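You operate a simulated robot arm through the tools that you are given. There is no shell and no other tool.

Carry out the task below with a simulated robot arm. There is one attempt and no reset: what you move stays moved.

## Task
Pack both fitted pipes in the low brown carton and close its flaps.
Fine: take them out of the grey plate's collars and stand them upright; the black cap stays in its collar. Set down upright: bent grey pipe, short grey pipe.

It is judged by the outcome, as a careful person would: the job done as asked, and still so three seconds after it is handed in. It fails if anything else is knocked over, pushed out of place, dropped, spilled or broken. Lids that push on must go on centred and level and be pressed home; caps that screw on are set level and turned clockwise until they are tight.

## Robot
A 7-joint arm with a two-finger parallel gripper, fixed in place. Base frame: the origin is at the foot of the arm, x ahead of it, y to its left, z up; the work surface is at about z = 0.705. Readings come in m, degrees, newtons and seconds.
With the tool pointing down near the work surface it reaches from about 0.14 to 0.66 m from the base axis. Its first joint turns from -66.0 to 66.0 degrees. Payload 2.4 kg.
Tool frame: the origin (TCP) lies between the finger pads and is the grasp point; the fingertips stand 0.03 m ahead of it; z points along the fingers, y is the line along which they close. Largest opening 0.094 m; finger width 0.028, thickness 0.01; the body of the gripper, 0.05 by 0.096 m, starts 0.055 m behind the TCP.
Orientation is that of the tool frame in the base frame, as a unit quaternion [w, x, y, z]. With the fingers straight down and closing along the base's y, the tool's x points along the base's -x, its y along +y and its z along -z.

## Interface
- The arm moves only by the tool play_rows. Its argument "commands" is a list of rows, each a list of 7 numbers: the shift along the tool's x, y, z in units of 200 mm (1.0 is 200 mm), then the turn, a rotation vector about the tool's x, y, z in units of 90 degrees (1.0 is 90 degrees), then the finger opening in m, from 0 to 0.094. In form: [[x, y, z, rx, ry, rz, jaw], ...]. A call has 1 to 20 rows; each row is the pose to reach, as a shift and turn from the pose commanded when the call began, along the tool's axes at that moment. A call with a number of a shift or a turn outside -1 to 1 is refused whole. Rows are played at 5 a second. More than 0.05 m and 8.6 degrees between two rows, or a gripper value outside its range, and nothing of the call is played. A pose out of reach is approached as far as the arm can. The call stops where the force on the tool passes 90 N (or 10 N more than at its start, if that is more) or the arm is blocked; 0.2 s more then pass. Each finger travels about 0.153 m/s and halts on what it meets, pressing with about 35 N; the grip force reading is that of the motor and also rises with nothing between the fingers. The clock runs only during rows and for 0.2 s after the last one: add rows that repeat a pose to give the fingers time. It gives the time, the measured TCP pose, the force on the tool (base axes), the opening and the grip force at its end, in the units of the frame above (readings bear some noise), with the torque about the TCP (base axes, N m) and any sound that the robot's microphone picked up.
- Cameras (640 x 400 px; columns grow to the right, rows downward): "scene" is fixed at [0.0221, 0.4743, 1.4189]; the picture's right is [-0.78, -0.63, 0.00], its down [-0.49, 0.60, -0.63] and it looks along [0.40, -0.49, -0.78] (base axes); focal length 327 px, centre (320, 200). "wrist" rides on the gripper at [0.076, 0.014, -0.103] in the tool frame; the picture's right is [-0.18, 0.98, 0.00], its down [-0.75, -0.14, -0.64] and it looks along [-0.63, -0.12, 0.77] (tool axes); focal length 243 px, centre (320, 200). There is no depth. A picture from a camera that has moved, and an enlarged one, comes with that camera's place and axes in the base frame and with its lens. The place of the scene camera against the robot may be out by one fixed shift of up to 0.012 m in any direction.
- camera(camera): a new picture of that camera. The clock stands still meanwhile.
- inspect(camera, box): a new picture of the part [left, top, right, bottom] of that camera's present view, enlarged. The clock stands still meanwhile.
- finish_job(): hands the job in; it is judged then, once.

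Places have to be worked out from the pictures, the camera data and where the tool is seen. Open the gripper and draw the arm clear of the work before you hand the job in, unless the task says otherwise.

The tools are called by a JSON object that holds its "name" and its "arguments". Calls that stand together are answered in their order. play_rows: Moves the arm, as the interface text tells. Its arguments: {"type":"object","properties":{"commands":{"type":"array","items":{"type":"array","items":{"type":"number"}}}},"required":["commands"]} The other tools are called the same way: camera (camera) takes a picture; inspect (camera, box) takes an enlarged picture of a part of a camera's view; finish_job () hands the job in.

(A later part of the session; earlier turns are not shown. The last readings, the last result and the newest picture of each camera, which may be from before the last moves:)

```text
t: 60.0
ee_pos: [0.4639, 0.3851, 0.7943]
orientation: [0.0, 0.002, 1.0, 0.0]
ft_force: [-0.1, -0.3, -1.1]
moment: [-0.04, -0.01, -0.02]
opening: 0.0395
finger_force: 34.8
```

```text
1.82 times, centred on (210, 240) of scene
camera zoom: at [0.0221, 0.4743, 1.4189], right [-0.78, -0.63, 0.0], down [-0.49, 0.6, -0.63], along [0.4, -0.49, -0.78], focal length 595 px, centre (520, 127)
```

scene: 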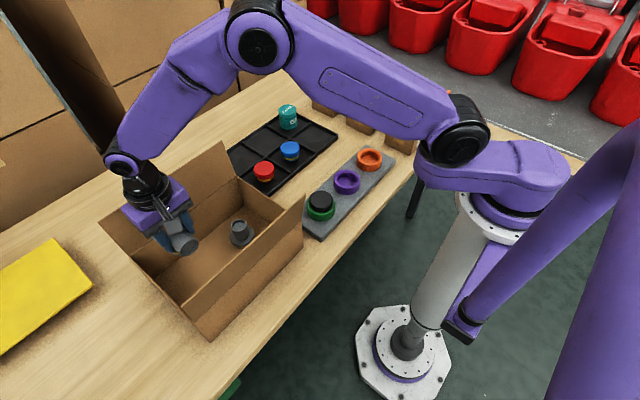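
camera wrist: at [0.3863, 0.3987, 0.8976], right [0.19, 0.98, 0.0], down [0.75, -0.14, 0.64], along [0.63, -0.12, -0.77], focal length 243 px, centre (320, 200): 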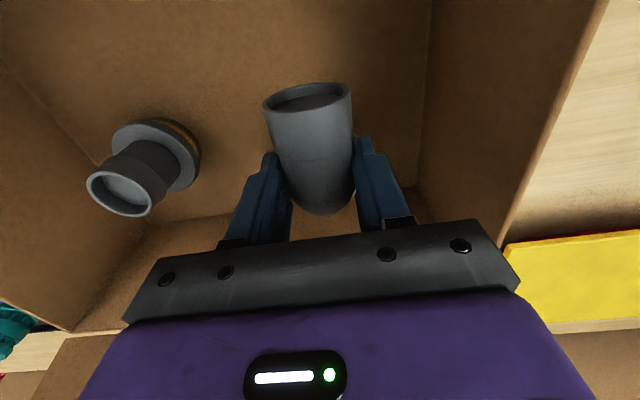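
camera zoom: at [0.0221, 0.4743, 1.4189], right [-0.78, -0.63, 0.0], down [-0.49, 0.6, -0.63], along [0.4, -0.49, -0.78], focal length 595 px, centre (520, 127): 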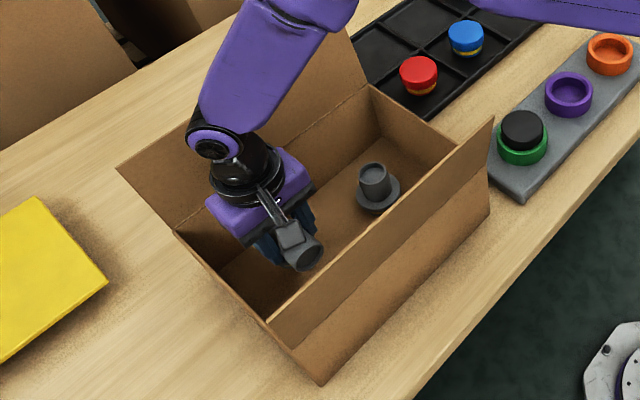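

No contact yet at z 0.794. I go down in 1 mm steps, 5 mm in all, watching the force.

{"name": "play_rows", "arguments": {"commands": [[0, 0, 0.005, 0, 0, 0, 0.0], [0, 0, 0.01, 0, 0, 0, 0.0], [0, 0, 0.015, 0, 0, 0, 0.0], [0, 0, 0.015, 0, 0, 0, 0.0]]}}

{"name": "play_rows", "arguments": {"commands": [[0, 0, 0.005, 0, 0, 0, 0.0], [0, 0, 0.01, 0, 0, 0, 0.0], [0, 0, 0.01, 0, 0, 0, 0.0]]}}

```text
t: 61.0
ee_pos: [0.4632, 0.384, 0.7905]
orientation: [0.0, 0.002, 1.0, 0.001]
ft_force: [-0.1, -0.5, -0.6]
moment: [-0.02, 0.01, -0.05]
opening: 0.0397
finger_force: 34.9
```

```text
t: 61.8
ee_pos: [0.4621, 0.3841, 0.7901]
orientation: [0.0, 0.002, 1.0, 0.0]
ft_force: [1.2, 0.0, -0.5]
moment: [0.02, -0.01, -0.02]
opening: 0.0396
finger_force: 35.1
```

Still no contact at about z 0.789. I continue down in small steps.

{"name": "play_rows", "arguments": {"commands": [[0, 0, 0.005, 0, 0, 0, 0.0], [0, 0, 0.01, 0, 0, 0, 0.0], [0, 0, 0.01, 0, 0, 0, 0.0]]}}

{"name": "play_rows", "arguments": {"commands": [[0, 0, 0.005, 0, 0, 0, 0.0], [0, 0, 0.005, 0, 0, 0, 0.0]]}}

```text
t: 62.6
ee_pos: [0.4626, 0.3836, 0.7873]
orientation: [0.0, 0.001, 1.0, -0.001]
ft_force: [-0.1, 0.3, -0.9]
moment: [0.0, 0.05, 0.03]
opening: 0.0396
finger_force: 34.8
```

```text
t: 63.2
ee_pos: [0.4637, 0.3835, 0.789]
orientation: [0.0, 0.002, 1.0, 0.0]
ft_force: [0.3, -0.3, -0.9]
moment: [0.0, 0.02, -0.01]
opening: 0.0395
finger_force: 34.6
```

The commanded height is about 0.786 and it is still free. I keep stepping down 1 mm at a time.

{"name": "play_rows", "arguments": {"commands": [[0, 0, 0.005, 0, 0, 0, 0.0], [0, 0, 0.01, 0, 0, 0, 0.0], [0, 0, 0.01, 0, 0, 0, 0.0]]}}

{"name": "inspect", "arguments": {"camera": "scene", "box": [150, 190, 250, 290]}}

```text
t: 64.0
ee_pos: [0.4641, 0.3839, 0.7854]
orientation: [0.0, 0.001, 1.0, -0.001]
ft_force: [0.1, 0.7, -0.5]
moment: [-0.03, -0.01, 0.0]
opening: 0.0395
finger_force: 35.2
```

```text
4.00 times, centred on (200, 240) of scene
camera zoom: at [0.0221, 0.4743, 1.4189], right [-0.78, -0.63, 0.0], down [-0.49, 0.6, -0.63], along [0.4, -0.49, -0.78], focal length 1308 px, centre (800, 40)
```

zoom: 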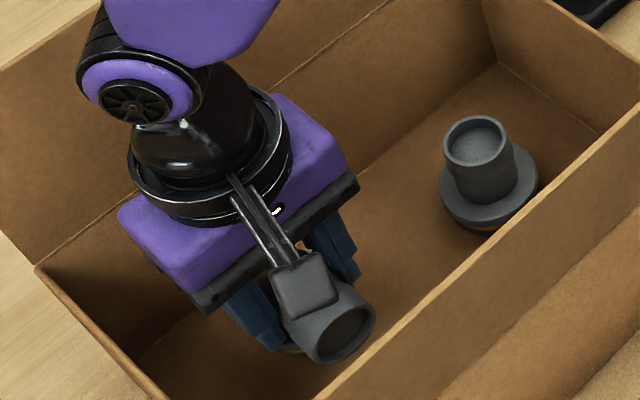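

{"name": "play_rows", "arguments": {"commands": [[0, 0, 0.005, 0, 0, 0, 0.0], [0, 0, 0.01, 0, 0, 0, 0.0], [0, 0, 0.01, 0, 0, 0, 0.0]]}}

{"name": "play_rows", "arguments": {"commands": [[0, 0, 0.005, 0, 0, 0, 0.0], [0, 0, 0.005, 0, 0, 0, 0.0]]}}

```text
t: 64.8
ee_pos: [0.4624, 0.3827, 0.7828]
orientation: [0.0, 0.001, 1.0, 0.0]
ft_force: [-0.8, 0.1, -1.9]
moment: [0.0, -0.02, 0.0]
opening: 0.0395
finger_force: 34.6
```

```text
t: 65.4
ee_pos: [0.4634, 0.384, 0.7818]
orientation: [0.0, 0.002, 1.0, 0.0]
ft_force: [-0.4, -0.1, -1.3]
moment: [-0.03, 0.0, -0.02]
opening: 0.0397
finger_force: 34.7
```

Still only the weight showing at z 0.782. I continue with 1 mm steps, reading after each.

{"name": "play_rows", "arguments": {"commands": [[0, 0, 0.005, 0, 0, 0, 0.0], [0, 0, 0.005, 0, 0, 0, 0.0]]}}

{"name": "play_rows", "arguments": {"commands": [[0, 0, 0.005, 0, 0, 0, 0.0], [0, 0, 0.005, 0, 0, 0, 0.0]]}}

{"name": "play_rows", "arguments": {"commands": [[0, 0, 0.005, 0, 0, 0, 0.0], [0, 0, 0.005, 0, 0, 0, 0.0]]}}

```text
t: 66.0
ee_pos: [0.4633, 0.383, 0.7797]
orientation: [-0.001, 0.002, 1.0, 0.0]
ft_force: [0.7, 0.2, -1.8]
moment: [0.0, 0.01, 0.0]
opening: 0.0394
finger_force: 35.1
```

```text
t: 66.6
ee_pos: [0.4627, 0.3837, 0.7802]
orientation: [0.0, 0.001, 1.0, 0.0]
ft_force: [0.0, -0.2, -0.8]
moment: [-0.01, -0.01, 0.0]
opening: 0.0398
finger_force: 35.0
```

```text
t: 67.2
ee_pos: [0.4631, 0.3853, 0.7788]
orientation: [-0.001, 0.002, 1.0, -0.001]
ft_force: [0.9, 0.0, -1.0]
moment: [-0.01, -0.03, 0.02]
opening: 0.0395
finger_force: 33.9
```

No contact at z 0.778, lower than I expected. I look at the gap under the pipe before going further.

{"name": "inspect", "arguments": {"camera": "wrist", "box": [80, 60, 420, 240]}}

{"name": "inspect", "arguments": {"camera": "scene", "box": [170, 200, 260, 290]}}

```text
1.88 times, centred on (250, 150) of wrist
camera zoom: at [0.3856, 0.3988, 0.8818], right [0.19, 0.98, 0.0], down [0.75, -0.14, 0.64], along [0.63, -0.12, -0.77], focal length 457 px, centre (452, 294)
```

zoom: 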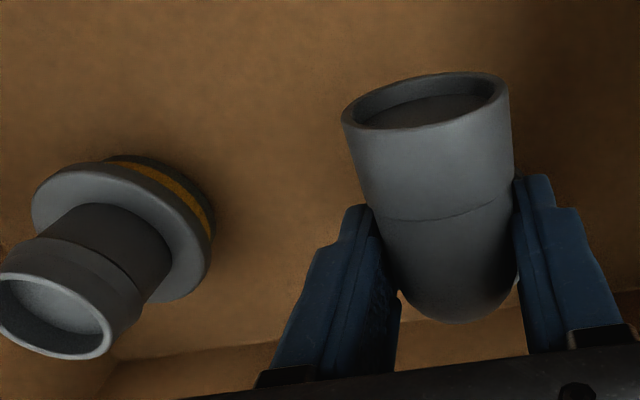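

```text
4.44 times, centred on (215, 245) of scene
camera zoom: at [0.0221, 0.4743, 1.4189], right [-0.78, -0.63, 0.0], down [-0.49, 0.6, -0.63], along [0.4, -0.49, -0.78], focal length 1454 px, centre (787, 0)
```

zoom: 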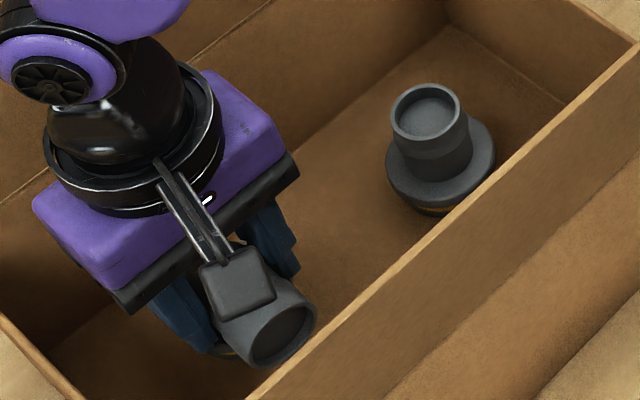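

The gap isn't visible, but there's room to go lower. I continue in 1 mm steps.

{"name": "play_rows", "arguments": {"commands": [[0, 0, 0.005, 0, 0, 0, 0.0], [0, 0, 0.01, 0, 0, 0, 0.0], [0, 0, 0.01, 0, 0, 0, 0.0]]}}

{"name": "play_rows", "arguments": {"commands": [[0, 0, 0.005, 0, 0, 0, 0.0], [0, 0, 0.01, 0, 0, 0, 0.0], [0, 0, 0.01, 0, 0, 0, 0.0]]}}

```text
t: 68.0
ee_pos: [0.4626, 0.3846, 0.7772]
orientation: [0.0, 0.002, 1.0, 0.0]
ft_force: [-0.8, 0.2, -0.2]
moment: [0.0, 0.01, 0.0]
opening: 0.0396
finger_force: 34.9
```

```text
t: 68.8
ee_pos: [0.4627, 0.3848, 0.7755]
orientation: [0.0, 0.001, 1.0, 0.0]
ft_force: [-0.7, 1.0, -0.7]
moment: [0.05, 0.01, 0.0]
opening: 0.0397
finger_force: 35.1
```

Still free at z 0.775. Two more small steps.

{"name": "play_rows", "arguments": {"commands": [[0, 0, 0.005, 0, 0, 0, 0.0], [0, 0, 0.01, 0, 0, 0, 0.0], [0, 0, 0.01, 0, 0, 0, 0.0]]}}

{"name": "play_rows", "arguments": {"commands": [[0, 0, 0.005, 0, 0, 0, 0.0], [0, 0, 0.01, 0, 0, 0, 0.0], [0, 0, 0.01, 0, 0, 0, 0.0]]}}

```text
t: 69.6
ee_pos: [0.4625, 0.3847, 0.7728]
orientation: [0.0, 0.002, 1.0, 0.0]
ft_force: [-1.0, -0.2, -0.6]
moment: [0.04, 0.01, 0.02]
opening: 0.0398
finger_force: 34.8
```

```text
t: 70.4
ee_pos: [0.4628, 0.3829, 0.7694]
orientation: [0.0, 0.002, 1.0, 0.0]
ft_force: [-0.1, -0.3, -0.5]
moment: [0.05, -0.01, 0.02]
opening: 0.0394
finger_force: 34.9
```

Still only weight at z 0.770. I keep stepping down, since the pipe must meet the floor before the fingertips do.

{"name": "play_rows", "arguments": {"commands": [[0, 0, 0.005, 0, 0, 0, 0.0], [0, 0, 0.01, 0, 0, 0, 0.0], [0, 0, 0.01, 0, 0, 0, 0.0]]}}

{"name": "play_rows", "arguments": {"commands": [[0, 0, 0.005, 0, 0, 0, 0.0], [0, 0, 0.01, 0, 0, 0, 0.0], [0, 0, 0.01, 0, 0, 0, 0.0]]}}

{"name": "camera", "arguments": {"camera": "wrist"}}

{"name": "camera", "arguments": {"camera": "scene"}}

```text
t: 71.2
ee_pos: [0.4617, 0.3836, 0.7696]
orientation: [0.0, 0.003, 1.0, -0.001]
ft_force: [1.0, -0.6, -0.7]
moment: [-0.01, -0.01, -0.01]
opening: 0.0397
finger_force: 34.4
```

```text
t: 72.0
ee_pos: [0.4642, 0.3841, 0.7665]
orientation: [0.0, 0.002, 1.0, 0.001]
ft_force: [-0.2, -0.4, -1.3]
moment: [-0.03, 0.01, -0.03]
opening: 0.0396
finger_force: 35.0
```

```text
taken
camera wrist: at [0.3862, 0.3984, 0.8699], right [0.19, 0.98, 0.0], down [0.75, -0.14, 0.64], along [0.63, -0.12, -0.77], focal length 243 px, centre (320, 200)
```

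wrist: 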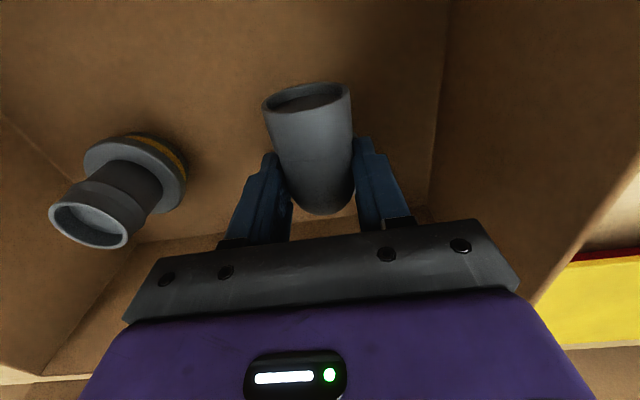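

```text
taken
```

scene: 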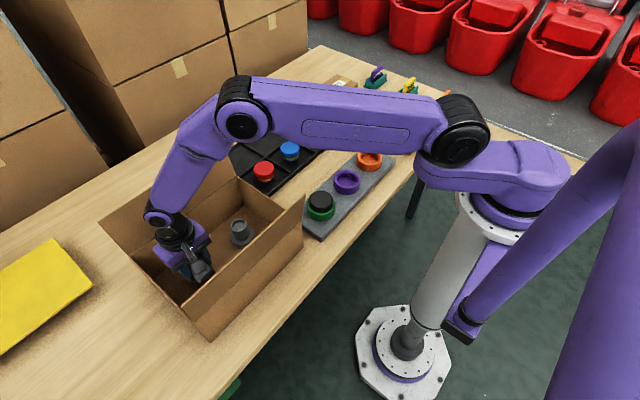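

No contact at z 0.766 either. I zoom in on the pipe in the carton to judge how far its base is from the floor.

{"name": "inspect", "arguments": {"camera": "scene", "box": [165, 205, 255, 295]}}

{"name": "inspect", "arguments": {"camera": "wrist", "box": [240, 60, 400, 240]}}

```text
4.44 times, centred on (210, 250) of scene
camera zoom: at [0.0221, 0.4743, 1.4189], right [-0.78, -0.63, 0.0], down [-0.49, 0.6, -0.63], along [0.4, -0.49, -0.78], focal length 1454 px, centre (809, -22)
```

zoom: 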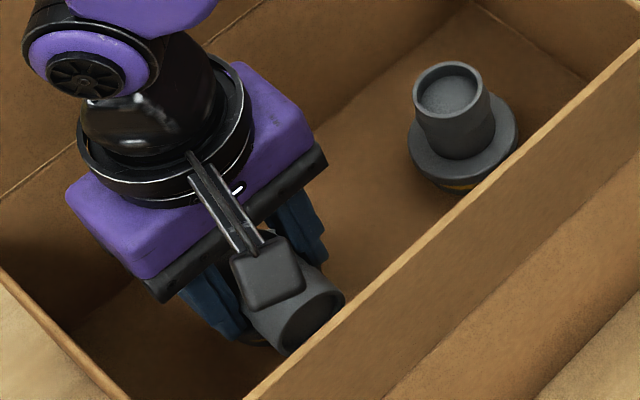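

```text
2.22 times, centred on (320, 150) of wrist
camera zoom: at [0.3862, 0.3984, 0.8699], right [0.19, 0.98, 0.0], down [0.75, -0.14, 0.64], along [0.63, -0.12, -0.77], focal length 539 px, centre (320, 311)
```

zoom: 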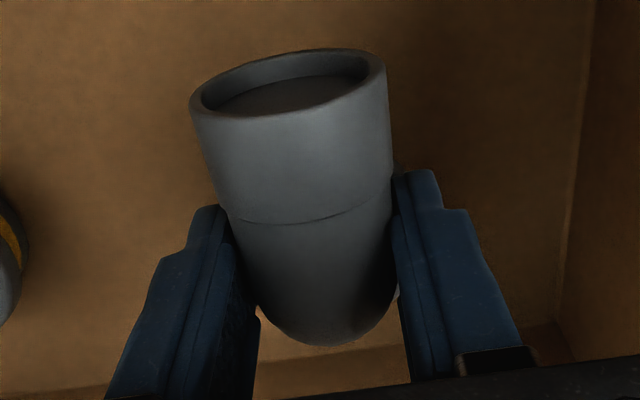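

The limb's axis is at about z 0.767 and its base should be about 60 mm below that, so contact is close. I continue in 1 mm steps.

{"name": "play_rows", "arguments": {"commands": [[0, 0, 0.005, 0, 0, 0, 0.0], [0, 0, 0.01, 0, 0, 0, 0.0], [0, 0, 0.01, 0, 0, 0, 0.0]]}}

{"name": "play_rows", "arguments": {"commands": [[0, 0, 0.005, 0, 0, 0, 0.0], [0, 0, 0.01, 0, 0, 0, 0.0], [0, 0, 0.01, 0, 0, 0, 0.0]]}}

```text
t: 72.8
ee_pos: [0.464, 0.3835, 0.7663]
orientation: [0.001, 0.003, 1.0, 0.001]
ft_force: [-6.3, -2.6, 19.5]
moment: [-0.12, 0.15, -0.05]
opening: 0.0395
finger_force: 34.7
```

```text
t: 73.6
ee_pos: [0.4641, 0.3848, 0.7646]
orientation: [0.002, 0.002, 1.0, 0.002]
ft_force: [-6.1, -6.6, 39.6]
moment: [-0.38, -0.28, -0.03]
opening: 0.0396
finger_force: 35.5
```

Contact: 40 N now, so the base is on the floor. I ease up about 3 mm to unload it and read again.

{"name": "play_rows", "arguments": {"commands": [[0, 0, -0.005, 0, 0, 0, 0.0], [0, 0, -0.01, 0, 0, 0, 0.0], [0, 0, -0.015, 0, 0, 0, 0.0], [0, 0, -0.015, 0, 0, 0, 0.0]]}}

{"name": "inspect", "arguments": {"camera": "wrist", "box": [60, 40, 440, 240]}}

```text
t: 74.6
ee_pos: [0.4619, 0.383, 0.7649]
orientation: [-0.001, 0.001, 1.0, 0.0]
ft_force: [3.6, 2.4, 8.3]
moment: [0.18, -0.49, 0.03]
opening: 0.0393
finger_force: 34.8
```

```text
1.68 times, centred on (250, 140) of wrist
camera zoom: at [0.3843, 0.3977, 0.8681], right [0.19, 0.98, 0.0], down [0.75, -0.14, 0.64], along [0.63, -0.12, -0.77], focal length 409 px, centre (438, 301)
```

zoom: 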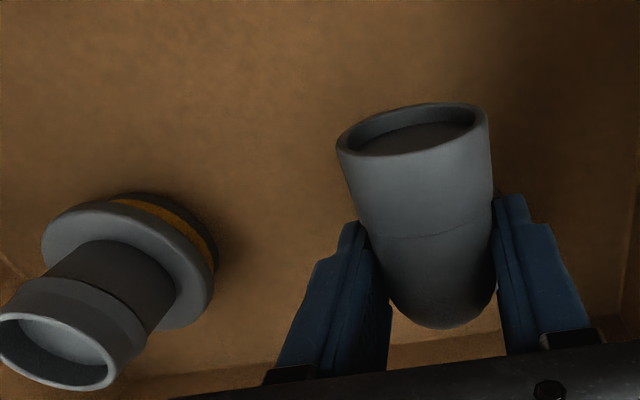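

The load is down to 8 N with the pipe resting on its base. I release to 65 mm and rise straight up in fine steps.

{"name": "play_rows", "arguments": {"commands": [[0, 0, -0.003, 0, 0, 0, 0.0], [0, 0, -0.003, 0, 0, 0, 0.045], [0, 0, -0.003, 0, 0, 0, 0.055], [0, 0, -0.003, 0, 0, 0, 0.065], [0, 0, -0.003, 0, 0, 0, 0.065], [0, 0, -0.03, 0, 0, 0, 0.065], [0, 0, -0.08, 0, 0, 0, 0.065], [0, 0, -0.15, 0, 0, 0, 0.065], [0, 0, -0.25, 0, 0, 0, 0.065], [0, 0, -0.4, 0, 0, 0, 0.065], [0, 0, -0.6, 0, 0, 0, 0.065], [0, 0, -0.8, 0, 0, 0, 0.065], [0, 0, -1.0, 0, 0, 0, 0.065], [0, 0, -1.0, 0, 0, 0, 0.065]]}}

{"name": "camera", "arguments": {"camera": "wrist"}}

{"name": "camera", "arguments": {"camera": "scene"}}

```text
t: 77.6
ee_pos: [0.4631, 0.3848, 0.9677]
orientation: [0.0, 0.003, 1.0, 0.001]
ft_force: [0.3, 0.0, 0.3]
moment: [-0.02, 0.03, 0.0]
opening: 0.065
finger_force: 0.1
```

```text
taken
camera wrist: at [0.3859, 0.3994, 1.0709], right [0.19, 0.98, 0.0], down [0.75, -0.14, 0.64], along [0.63, -0.12, -0.77], focal length 243 px, centre (320, 200)
```

wrist: 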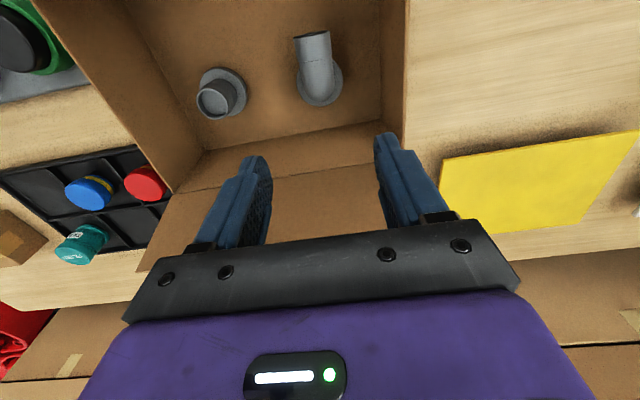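

```text
taken
```

scene: 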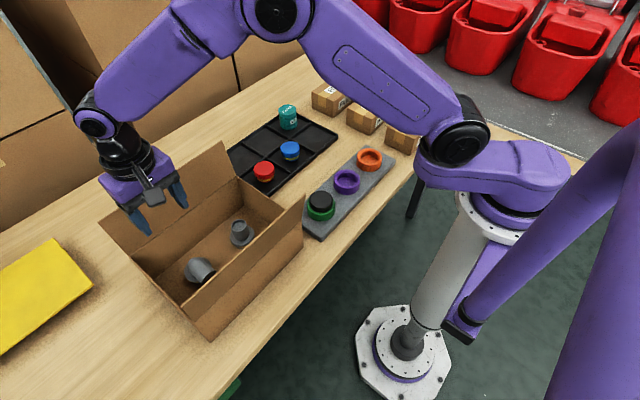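

I check closely that both pipes are standing upright in the carton.

{"name": "inspect", "arguments": {"camera": "wrist", "box": [170, 10, 400, 150]}}

{"name": "inspect", "arguments": {"camera": "scene", "box": [160, 200, 280, 310]}}

```text
2.78 times, centred on (285, 80) of wrist
camera zoom: at [0.3859, 0.3994, 1.0709], right [0.19, 0.98, 0.0], down [0.75, -0.14, 0.64], along [0.63, -0.12, -0.77], focal length 675 px, centre (417, 534)
```

zoom: 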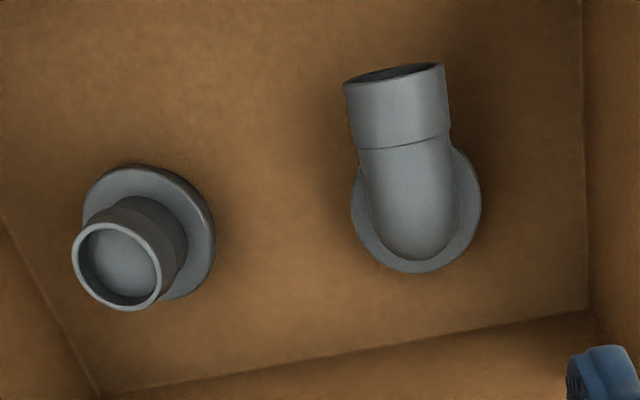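

```text
3.64 times, centred on (220, 255) of scene
camera zoom: at [0.0221, 0.4743, 1.4189], right [-0.78, -0.63, 0.0], down [-0.49, 0.6, -0.63], along [0.4, -0.49, -0.78], focal length 1190 px, centre (684, 0)
```

zoom: 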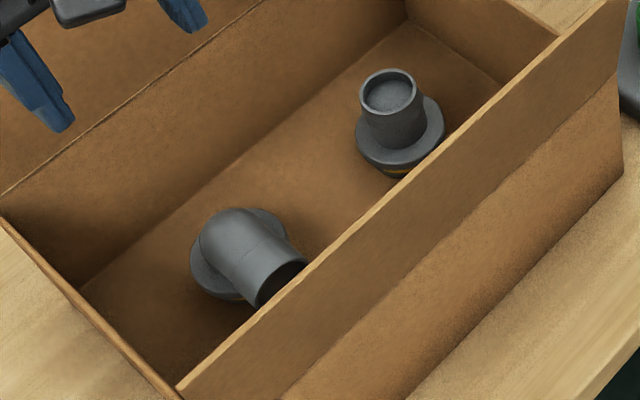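

Both pipes stand upright in the carton. Next are the flaps: I close the fingers, rise, and go over the far flap (top edge about x 0.56, z 0.928) to come down just outside it near y 0.24, within reach.

{"name": "play_rows", "arguments": {"commands": [[0, -0.05, -0.15, 0, 0, 0, 0.04], [0, -0.2, -0.32, 0, 0, 0, 0.0], [-0.05, -0.4, -0.35, 0, 0, 0, 0.0], [-0.15, -0.58, -0.35, 0, 0, 0, 0.0], [-0.3, -0.72, -0.35, 0, 0, 0, 0.0], [-0.48, -0.725, -0.35, 0, 0, 0, 0.0], [-0.66, -0.725, -0.35, 0, 0, 0, 0.0], [-0.66, -0.725, -0.35, 0, 0, 0, 0.0]]}}

{"name": "camera", "arguments": {"camera": "wrist"}}

{"name": "camera", "arguments": {"camera": "scene"}}

```text
t: 79.4
ee_pos: [0.5952, 0.2352, 1.0346]
orientation: [0.0, 0.001, 1.0, -0.001]
ft_force: [-0.5, -0.7, -0.6]
moment: [-0.02, 0.03, -0.03]
opening: 0.0
finger_force: 33.3
```

```text
taken
camera wrist: at [0.5177, 0.2496, 1.1374], right [0.19, 0.98, 0.0], down [0.75, -0.14, 0.64], along [0.63, -0.12, -0.77], focal length 243 px, centre (320, 200)
```

wrist: 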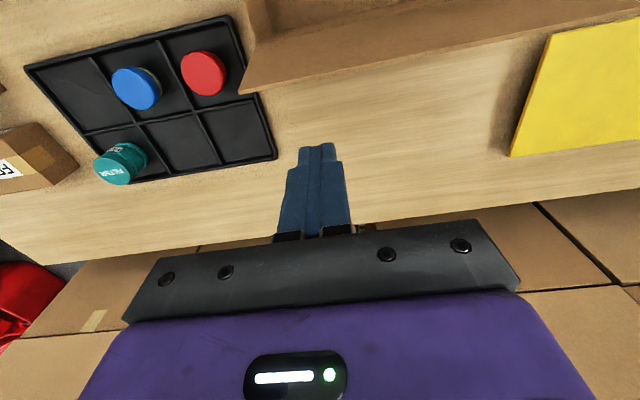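

```text
taken
```

scene: 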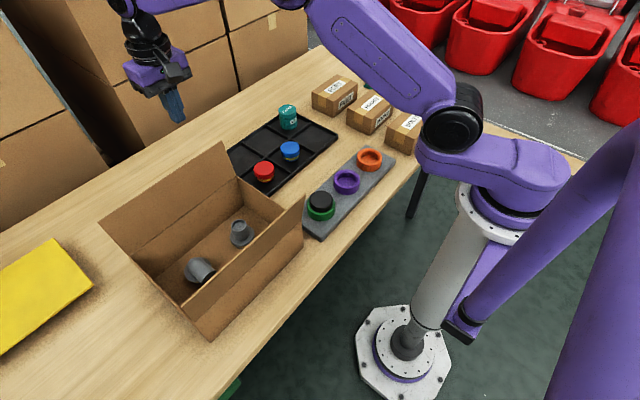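

The closed fingers are just outside the flap, about 1 cm clear. I lower them beside its outer face.

{"name": "play_rows", "arguments": {"commands": [[-0.02, 0, 0.1, 0, 0, 0, 0.0], [-0.02, 0, 0.25, 0, 0, 0, 0.0], [-0.02, 0, 0.4, 0, 0, 0, 0.0], [-0.02, 0, 0.57, 0, 0, 0, 0.0], [-0.02, 0, 0.57, 0, 0, 0, 0.0]]}}

{"name": "camera", "arguments": {"camera": "wrist"}}

{"name": "inspect", "arguments": {"camera": "scene", "box": [90, 60, 330, 300]}}

```text
t: 80.6
ee_pos: [0.5988, 0.2424, 0.9205]
orientation: [-0.001, 0.002, 1.0, 0.0]
ft_force: [0.2, 0.1, 0.0]
moment: [-0.01, -0.01, 0.02]
opening: 0.0
finger_force: 33.2
```

```text
taken
camera wrist: at [0.5212, 0.2562, 1.0247], right [0.19, 0.98, 0.0], down [0.75, -0.14, 0.64], along [0.63, -0.12, -0.77], focal length 243 px, centre (320, 200)
```

wrist: 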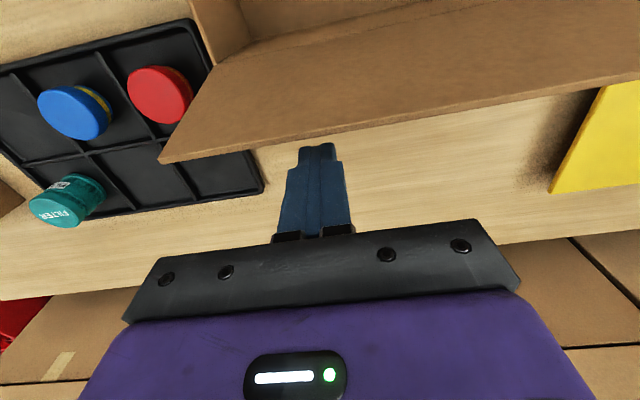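

```text
1.67 times, centred on (210, 180) of scene
camera zoom: at [0.0221, 0.4743, 1.4189], right [-0.78, -0.63, 0.0], down [-0.49, 0.6, -0.63], along [0.4, -0.49, -0.78], focal length 545 px, centre (503, 233)
```

zoom: 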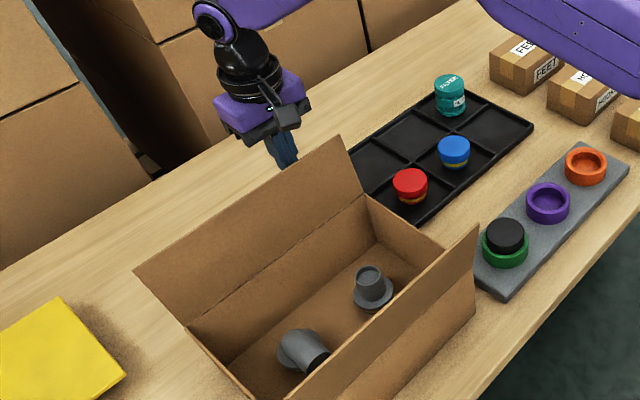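

The fingers are beside the flap. I push it inward in -x past vertical and look at how it behaves.

{"name": "play_rows", "arguments": {"commands": [[0.06, 0, 0, 0, 0, 0, 0.0], [0.12, 0, 0, 0, 0, 0, 0.0], [0.18, 0, 0, 0, 0, 0, 0.0], [0.24, 0, 0, 0, 0, 0, 0.0], [0.3, 0, 0, 0, 0, 0, 0.0], [0.3, 0, 0, 0, 0, 0, 0.0]]}}

{"name": "camera", "arguments": {"camera": "wrist"}}

{"name": "camera", "arguments": {"camera": "scene"}}

```text
t: 82.0
ee_pos: [0.5372, 0.2399, 0.9214]
orientation: [0.0, 0.002, 1.0, 0.0]
ft_force: [0.8, 0.6, 0.4]
moment: [-0.02, 0.05, -0.01]
opening: 0.0002
finger_force: 33.3
```

```text
taken
camera wrist: at [0.4601, 0.254, 1.0247], right [0.19, 0.98, 0.0], down [0.75, -0.14, 0.64], along [0.63, -0.12, -0.77], focal length 243 px, centre (320, 200)
```

wrist: 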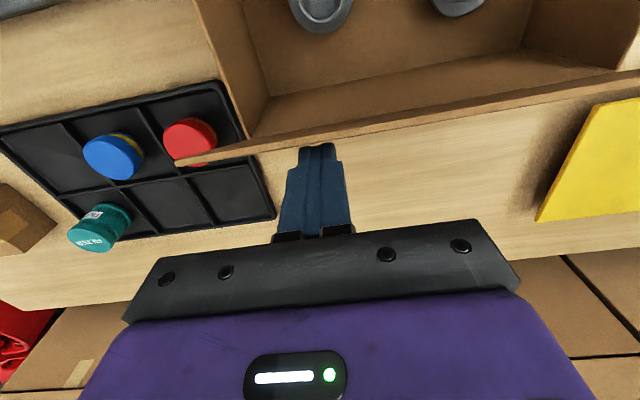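

```text
taken
```

scene: 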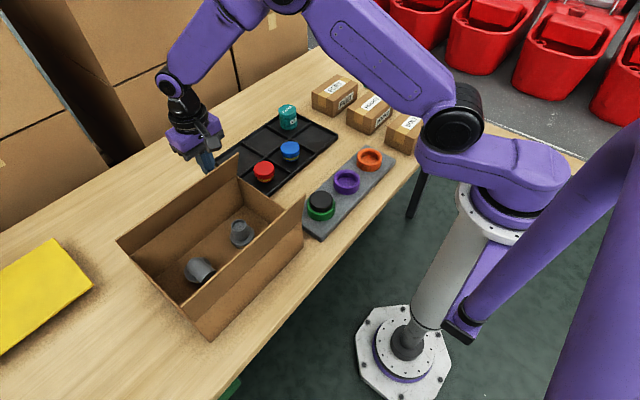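

The flap folds easily, under 1 N, and the carton stays put. I follow the flap's arc inward and down.

{"name": "play_rows", "arguments": {"commands": [[0.045, 0, 0.015, 0, 0, 0, 0.0], [0.089, 0, 0.0355, 0, 0, 0, 0.0], [0.128, 0, 0.063, 0, 0, 0, 0.0], [0.1635, 0, 0.093, 0, 0, 0, 0.0], [0.195, 0, 0.13, 0, 0, 0, 0.0], [0.221, 0, 0.1675, 0, 0, 0, 0.0], [0.221, 0, 0.1675, 0, 0, 0, 0.0]]}}

{"name": "camera", "arguments": {"camera": "wrist"}}

{"name": "inspect", "arguments": {"camera": "scene", "box": [90, 90, 330, 330]}}

```text
t: 83.6
ee_pos: [0.4947, 0.238, 0.8871]
orientation: [0.001, 0.002, 1.0, 0.0]
ft_force: [-0.2, 0.2, 0.4]
moment: [-0.01, 0.02, 0.01]
opening: 0.0
finger_force: 33.1
```

```text
taken
camera wrist: at [0.4172, 0.2537, 0.9908], right [0.19, 0.98, 0.0], down [0.75, -0.14, 0.64], along [0.63, -0.12, -0.77], focal length 243 px, centre (320, 200)
```

wrist: 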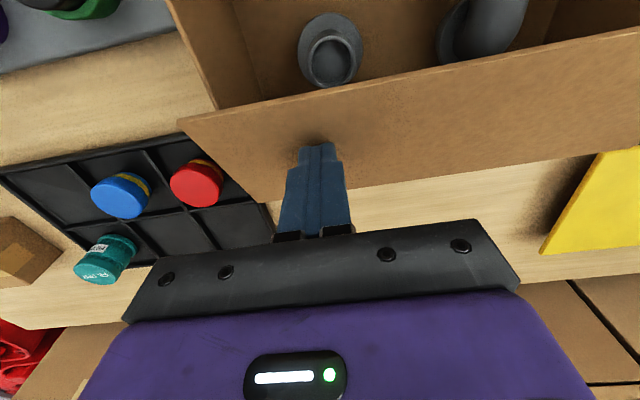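

```text
1.67 times, centred on (210, 210) of scene
camera zoom: at [0.0221, 0.4743, 1.4189], right [-0.78, -0.63, 0.0], down [-0.49, 0.6, -0.63], along [0.4, -0.49, -0.78], focal length 545 px, centre (503, 183)
```

zoom: 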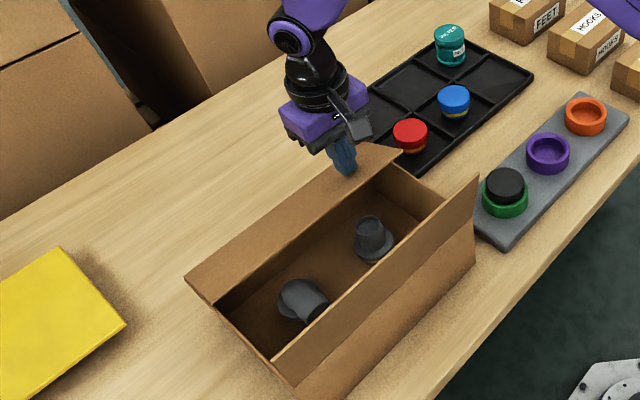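

It is folded to about 30°. I continue down to level and press gently until I feel it seat on the end walls.

{"name": "play_rows", "arguments": {"commands": [[0.02, 0, 0.045, 0, 0, 0, 0.0], [0.0355, 0, 0.087, 0, 0, 0, 0.0], [0.043, 0, 0.12, 0, 0, 0, 0.0], [0.047, 0, 0.15, 0, 0, 0, 0.0], [0.048, 0, 0.165, 0, 0, 0, 0.0], [0.048, 0, 0.165, 0, 0, 0, 0.0]]}}

{"name": "camera", "arguments": {"camera": "wrist"}}

{"name": "inspect", "arguments": {"camera": "scene", "box": [90, 90, 330, 330]}}

```text
t: 85.0
ee_pos: [0.4848, 0.2403, 0.8567]
orientation: [0.0, 0.003, 1.0, -0.001]
ft_force: [0.0, 0.0, -0.7]
moment: [0.0, -0.02, -0.02]
opening: 0.0001
finger_force: 32.9
```

```text
taken
camera wrist: at [0.4072, 0.253, 0.9585], right [0.19, 0.98, 0.0], down [0.75, -0.14, 0.64], along [0.63, -0.12, -0.77], focal length 243 px, centre (320, 200)
```

wrist: 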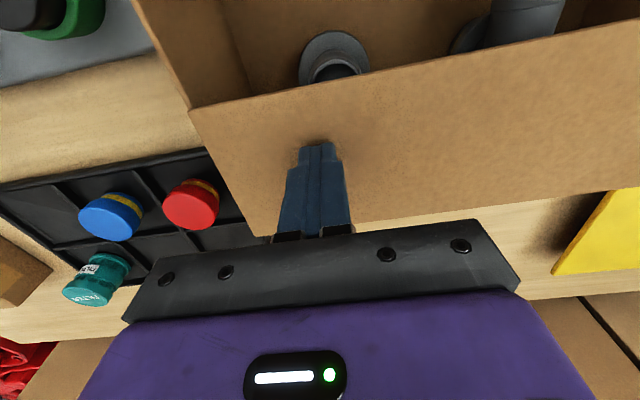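

```text
1.67 times, centred on (210, 210) of scene
camera zoom: at [0.0221, 0.4743, 1.4189], right [-0.78, -0.63, 0.0], down [-0.49, 0.6, -0.63], along [0.4, -0.49, -0.78], focal length 545 px, centre (503, 183)
```

zoom: 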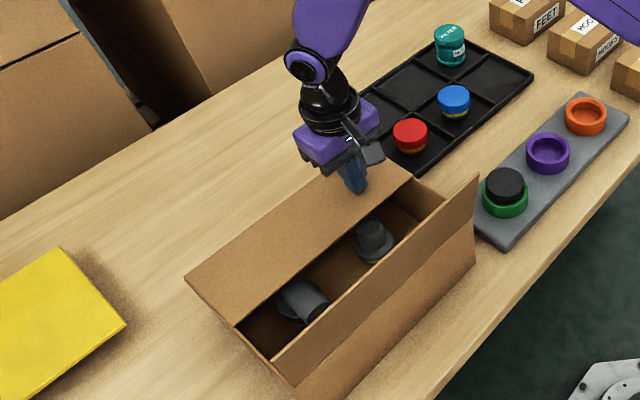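

It is nearly level with no contact force yet. I press down a few mm more in small steps.

{"name": "play_rows", "arguments": {"commands": [[0, 0, 0.008, 0, 0, 0, 0.0], [0, 0, 0.016, 0, 0, 0, 0.0], [0, 0, 0.022, 0, 0, 0, 0.0], [0, 0, 0.022, 0, 0, 0, 0.0]]}}

{"name": "inspect", "arguments": {"camera": "wrist", "box": [120, 0, 400, 240]}}

{"name": "inspect", "arguments": {"camera": "scene", "box": [120, 140, 300, 300]}}

```text
t: 86.0
ee_pos: [0.4847, 0.2391, 0.8548]
orientation: [0.0, 0.002, 1.0, -0.001]
ft_force: [-18.1, -8.6, 50.3]
moment: [-0.25, -0.14, -0.02]
opening: 0.0
finger_force: 32.9
```

```text
1.67 times, centred on (260, 120) of wrist
camera zoom: at [0.4075, 0.2531, 0.9565], right [0.19, 0.98, 0.0], down [0.75, -0.14, 0.64], along [0.63, -0.12, -0.77], focal length 404 px, centre (420, 333)
```

zoom: 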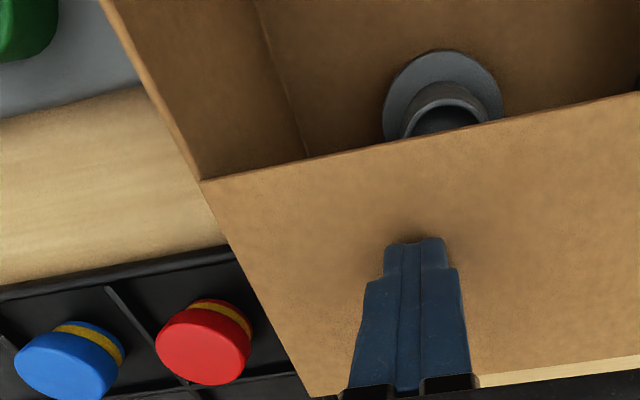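

```text
2.50 times, centred on (210, 220) of scene
camera zoom: at [0.0208, 0.4737, 1.4191], right [-0.78, -0.63, 0.0], down [-0.49, 0.6, -0.63], along [0.4, -0.49, -0.78], focal length 818 px, centre (595, 150)
```

zoom: 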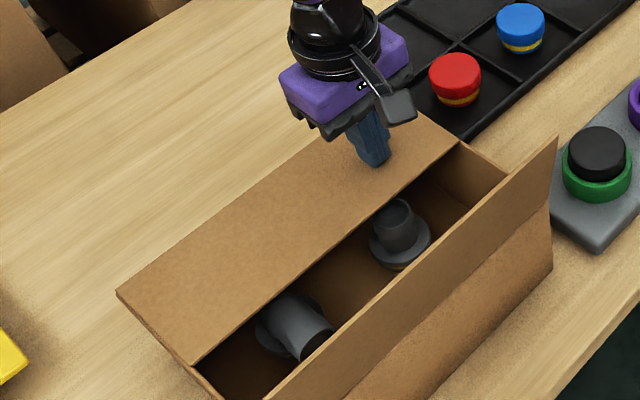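

The flap seated firmly at 50 N and lies flat. I back straight off and check that it stays down.

{"name": "play_rows", "arguments": {"commands": [[0, 0, -0.02, 0, 0, 0, 0.0], [0, 0, -0.06, 0, 0, 0, 0.0], [0, 0, -0.15, 0, 0, 0, 0.0], [0, 0, -0.3, 0, 0, 0, 0.0], [0, 0, -0.5, 0, 0, 0, 0.0], [0, 0, -0.7, 0, 0, 0, 0.0], [0, 0, -0.9, 0, 0, 0, 0.0], [0, 0, -0.9, 0, 0, 0, 0.0]]}}

{"name": "camera", "arguments": {"camera": "wrist"}}

{"name": "camera", "arguments": {"camera": "scene"}}

```text
t: 87.8
ee_pos: [0.4843, 0.2392, 1.0338]
orientation: [-0.001, 0.001, 1.0, 0.0]
ft_force: [0.0, 0.2, 0.7]
moment: [-0.01, -0.01, 0.01]
opening: 0.0001
finger_force: 33.1
```

```text
taken
camera wrist: at [0.4067, 0.2537, 1.1361], right [0.19, 0.98, 0.0], down [0.75, -0.14, 0.64], along [0.63, -0.12, -0.77], focal length 243 px, centre (320, 200)
```

wrist: 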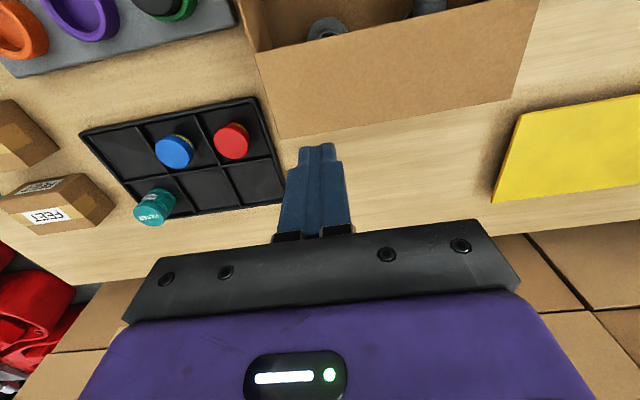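

```text
taken
```

scene: 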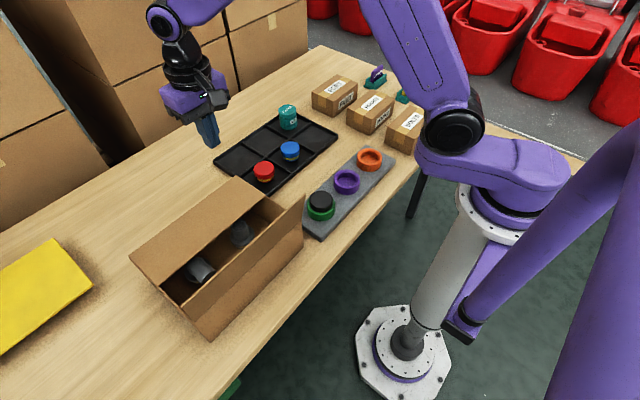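

The far flap stays flat. Now I go over the near flap to its outer side, high and clear, for a look at its position.

{"name": "play_rows", "arguments": {"commands": [[0.1, 0.1, -0.1, 0, 0, 0, 0.0], [0.3, 0.2, -0.1, 0, 0, 0, 0.0], [0.5, 0.3, -0.1, 0, 0, 0, 0.0], [0.7, 0.35, -0.1, 0, 0, 0, 0.0], [0.9, 0.35, -0.1, 0, 0, 0, 0.0], [1.0, 0.35, -0.1, 0, 0, 0, 0.0], [1.0, 0.35, -0.1, 0, 0, 0, 0.0]]}}

{"name": "camera", "arguments": {"camera": "wrist"}}

{"name": "camera", "arguments": {"camera": "scene"}}

```text
t: 89.4
ee_pos: [0.2855, 0.3077, 1.0524]
orientation: [0.001, 0.002, 1.0, 0.0]
ft_force: [-0.4, -0.3, 0.9]
moment: [-0.01, 0.04, 0.0]
opening: 0.0
finger_force: 33.0
```

```text
taken
camera wrist: at [0.2075, 0.3215, 1.155], right [0.19, 0.98, 0.0], down [0.75, -0.14, 0.64], along [0.63, -0.12, -0.77], focal length 243 px, centre (320, 200)
```

wrist: 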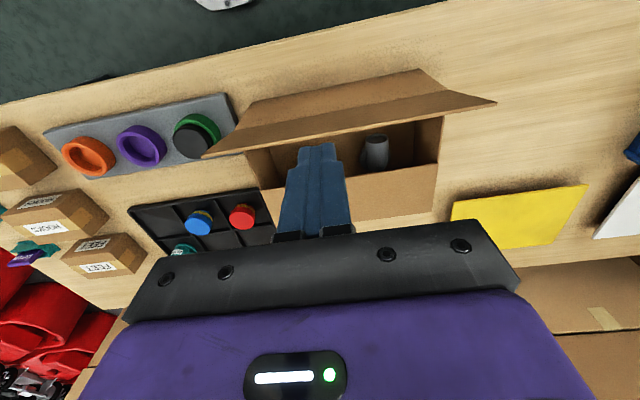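

```text
taken
```

scene: 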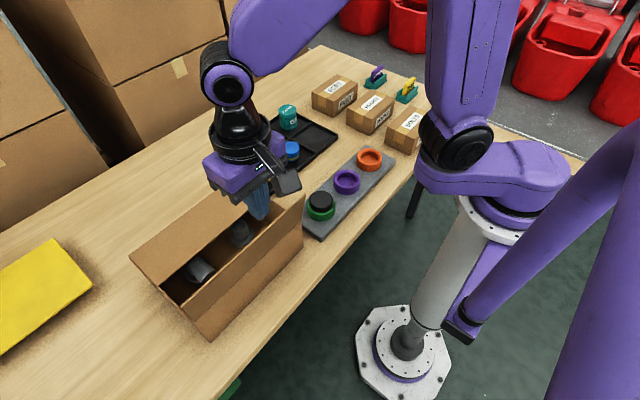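

The near flap's top edge is at about x 0.304–0.312, z 0.93, hinged near x 0.326. I back out to x 0.268 and lower the closed fingers outside it.

{"name": "play_rows", "arguments": {"commands": [[0.09, 0, 0.0, 0, 0, 0, 0.0], [0.09, 0, 0.15, 0, 0, 0, 0.0], [0.09, 0, 0.33, 0, 0, 0, 0.0], [0.09, 0, 0.5, 0, 0, 0, 0.0], [0.09, 0, 0.66, 0, 0, 0, 0.0], [0.09, 0, 0.66, 0, 0, 0, 0.0]]}}

{"name": "camera", "arguments": {"camera": "wrist"}}

{"name": "inspect", "arguments": {"camera": "scene", "box": [120, 120, 340, 350]}}

```text
t: 90.8
ee_pos: [0.2653, 0.3094, 0.9197]
orientation: [0.0, 0.002, 1.0, 0.0]
ft_force: [0.0, 0.6, -0.4]
moment: [-0.01, 0.03, 0.01]
opening: 0.0003
finger_force: 33.0
```

```text
taken
camera wrist: at [0.1883, 0.3235, 1.0215], right [0.19, 0.98, 0.0], down [0.75, -0.14, 0.64], along [0.63, -0.12, -0.77], focal length 243 px, centre (320, 200)
```

wrist: 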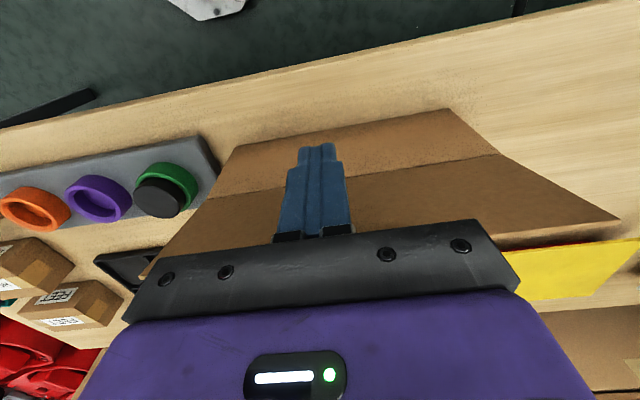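

```text
1.74 times, centred on (230, 235) of scene
camera zoom: at [0.0221, 0.4743, 1.4189], right [-0.78, -0.63, 0.0], down [-0.49, 0.6, -0.63], along [0.4, -0.49, -0.78], focal length 569 px, centre (476, 139)
```

zoom: 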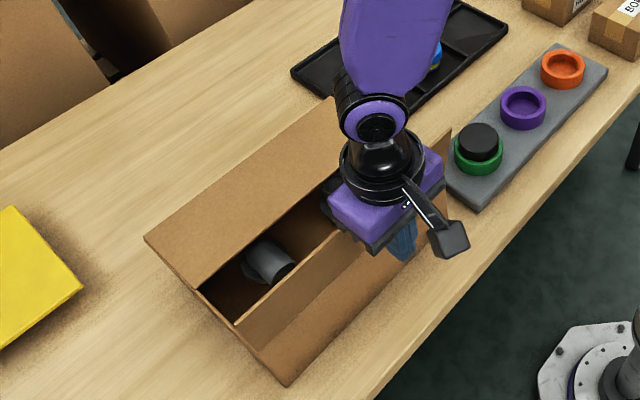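

The fingers are outside the near flap with clear space. I push it in +x past vertical.

{"name": "play_rows", "arguments": {"commands": [[-0.06, 0, 0, 0, 0, 0, 0.0], [-0.12, 0, 0, 0, 0, 0, 0.0], [-0.18, 0, 0, 0, 0, 0, 0.0], [-0.24, 0, 0, 0, 0, 0, 0.0], [-0.28, 0, 0, 0, 0, 0, 0.0], [-0.3155, 0, 0, 0, 0, 0, 0.0], [-0.3155, 0, 0, 0, 0, 0, 0.0]]}}

{"name": "camera", "arguments": {"camera": "wrist"}}

{"name": "inspect", "arguments": {"camera": "scene", "box": [120, 120, 340, 350]}}

```text
t: 92.4
ee_pos: [0.3314, 0.3098, 0.9187]
orientation: [0.0, 0.003, 1.0, -0.001]
ft_force: [-0.2, 0.8, 0.0]
moment: [-0.02, -0.03, -0.03]
opening: 0.0001
finger_force: 33.0
```

```text
taken
camera wrist: at [0.2536, 0.3237, 1.0217], right [0.19, 0.98, 0.0], down [0.75, -0.14, 0.64], along [0.63, -0.12, -0.77], focal length 243 px, centre (320, 200)
```

wrist: 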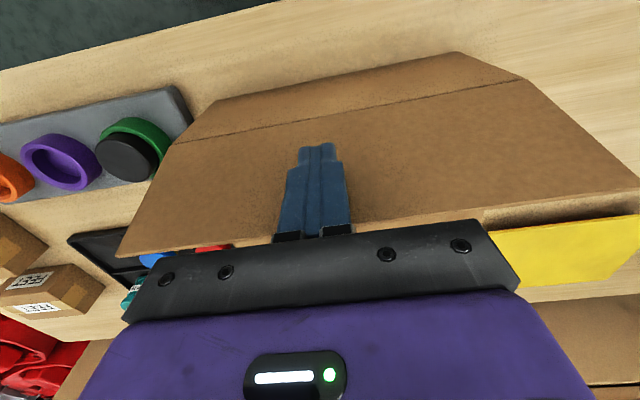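

```text
1.74 times, centred on (230, 235) of scene
camera zoom: at [0.0221, 0.4743, 1.4189], right [-0.78, -0.63, 0.0], down [-0.49, 0.6, -0.63], along [0.4, -0.49, -0.78], focal length 569 px, centre (476, 139)
```

zoom: 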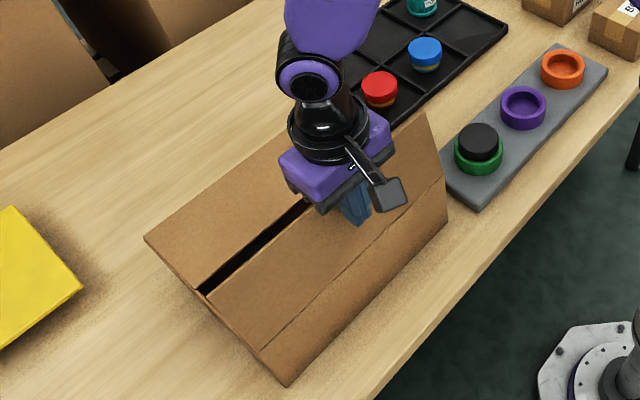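

The near flap folds with almost no force. I follow its arc inward and down.

{"name": "play_rows", "arguments": {"commands": [[-0.045, 0, 0.015, 0, 0, 0, 0.0], [-0.087, 0, 0.033, 0, 0, 0, 0.0], [-0.126, 0, 0.06, 0, 0, 0, 0.0], [-0.1615, 0, 0.09, 0, 0, 0, 0.0], [-0.193, 0, 0.127, 0, 0, 0, 0.0], [-0.219, 0, 0.165, 0, 0, 0, 0.0], [-0.239, 0, 0.208, 0, 0, 0, 0.0], [-0.2545, 0, 0.252, 0, 0, 0, 0.0], [-0.262, 0, 0.285, 0, 0, 0, 0.0], [-0.266, 0, 0.31, 0, 0, 0, 0.0], [-0.266, 0, 0.31, 0, 0, 0, 0.0]]}}

{"name": "camera", "arguments": {"camera": "wrist"}}

{"name": "inspect", "arguments": {"camera": "scene", "box": [120, 120, 340, 350]}}

```text
t: 94.8
ee_pos: [0.3844, 0.3095, 0.8559]
orientation: [0.0, 0.003, 1.0, 0.0]
ft_force: [-0.4, -0.4, -0.4]
moment: [0.0, -0.01, -0.02]
opening: 0.0001
finger_force: 33.2
```

```text
taken
camera wrist: at [0.3061, 0.3239, 0.9593], right [0.19, 0.98, 0.0], down [0.75, -0.14, 0.64], along [0.63, -0.12, -0.77], focal length 243 px, centre (320, 200)
```

wrist: 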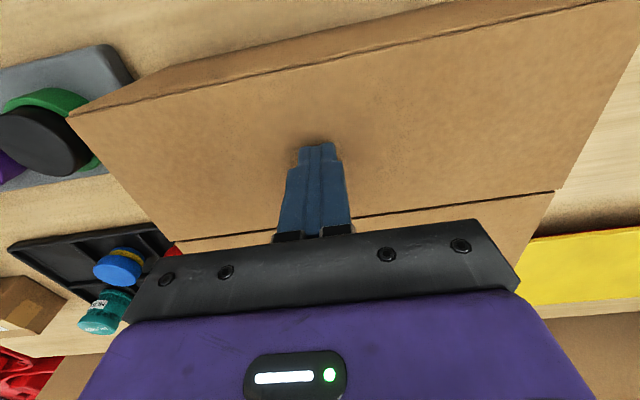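

```text
1.74 times, centred on (230, 235) of scene
camera zoom: at [0.0221, 0.4743, 1.4189], right [-0.78, -0.63, 0.0], down [-0.49, 0.6, -0.63], along [0.4, -0.49, -0.78], focal length 569 px, centre (476, 139)
```

zoom: 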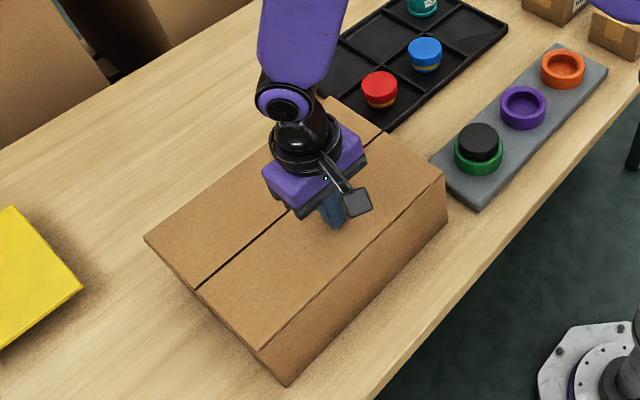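

Both flaps are nearly level and meet in the middle. I press this one gently to seat it.

{"name": "play_rows", "arguments": {"commands": [[0, 0, 0.005, 0, 0, 0, 0.0], [0, 0, 0.01, 0, 0, 0, 0.0], [0, 0, 0.01, 0, 0, 0, 0.0]]}}

```text
t: 95.6
ee_pos: [0.3837, 0.3099, 0.8544]
orientation: [0.0, 0.002, 1.0, 0.001]
ft_force: [-2.9, 1.8, 12.1]
moment: [0.07, 0.27, -0.1]
opening: 0.0
finger_force: 32.9
```

The flap is seated at 12 N. I back straight up and check that both flaps stay down.

{"name": "play_rows", "arguments": {"commands": [[0, 0, -0.02, 0, 0, 0, 0.0], [0, 0, -0.06, 0, 0, 0, 0.0], [0, 0, -0.15, 0, 0, 0, 0.0], [0, 0, -0.3, 0, 0, 0, 0.0], [0, 0, -0.5, 0, 0, 0, 0.0], [0, 0, -0.7, 0, 0, 0, 0.0], [0, 0, -0.9, 0, 0, 0, 0.0], [0, 0, -0.9, 0, 0, 0, 0.0]]}}

{"name": "camera", "arguments": {"camera": "wrist"}}

{"name": "inspect", "arguments": {"camera": "scene", "box": [90, 120, 330, 350]}}

```text
t: 97.4
ee_pos: [0.3825, 0.3105, 1.0334]
orientation: [0.001, 0.002, 1.0, 0.0]
ft_force: [0.1, 0.3, 0.7]
moment: [0.01, 0.02, 0.01]
opening: 0.0
finger_force: 33.2
```

```text
taken
camera wrist: at [0.3051, 0.3235, 1.136], right [0.19, 0.98, 0.0], down [0.75, -0.14, 0.64], along [0.63, -0.12, -0.77], focal length 243 px, centre (320, 200)
```

wrist: 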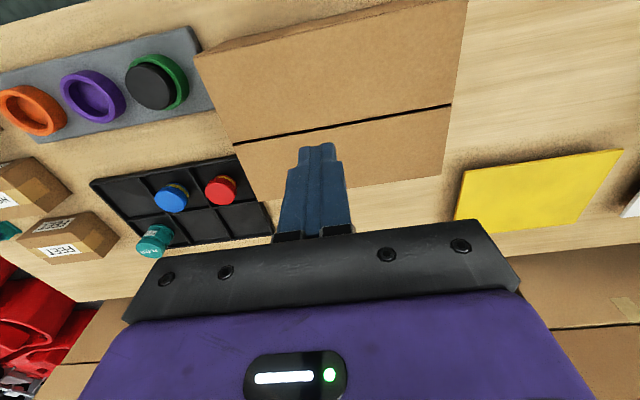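

```text
1.74 times, centred on (210, 235) of scene
camera zoom: at [0.0221, 0.4743, 1.4189], right [-0.78, -0.63, 0.0], down [-0.49, 0.6, -0.63], along [0.4, -0.49, -0.78], focal length 569 px, centre (511, 139)
```

zoom: 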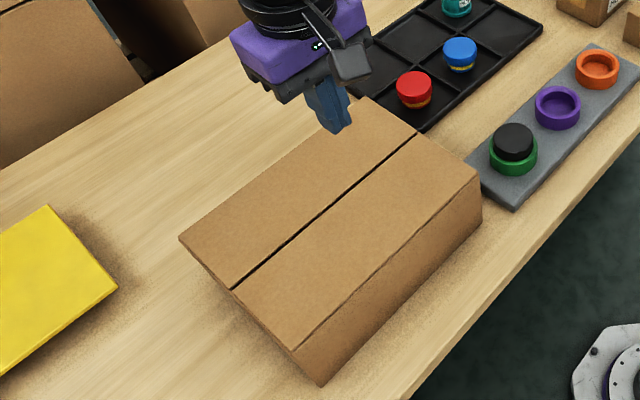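

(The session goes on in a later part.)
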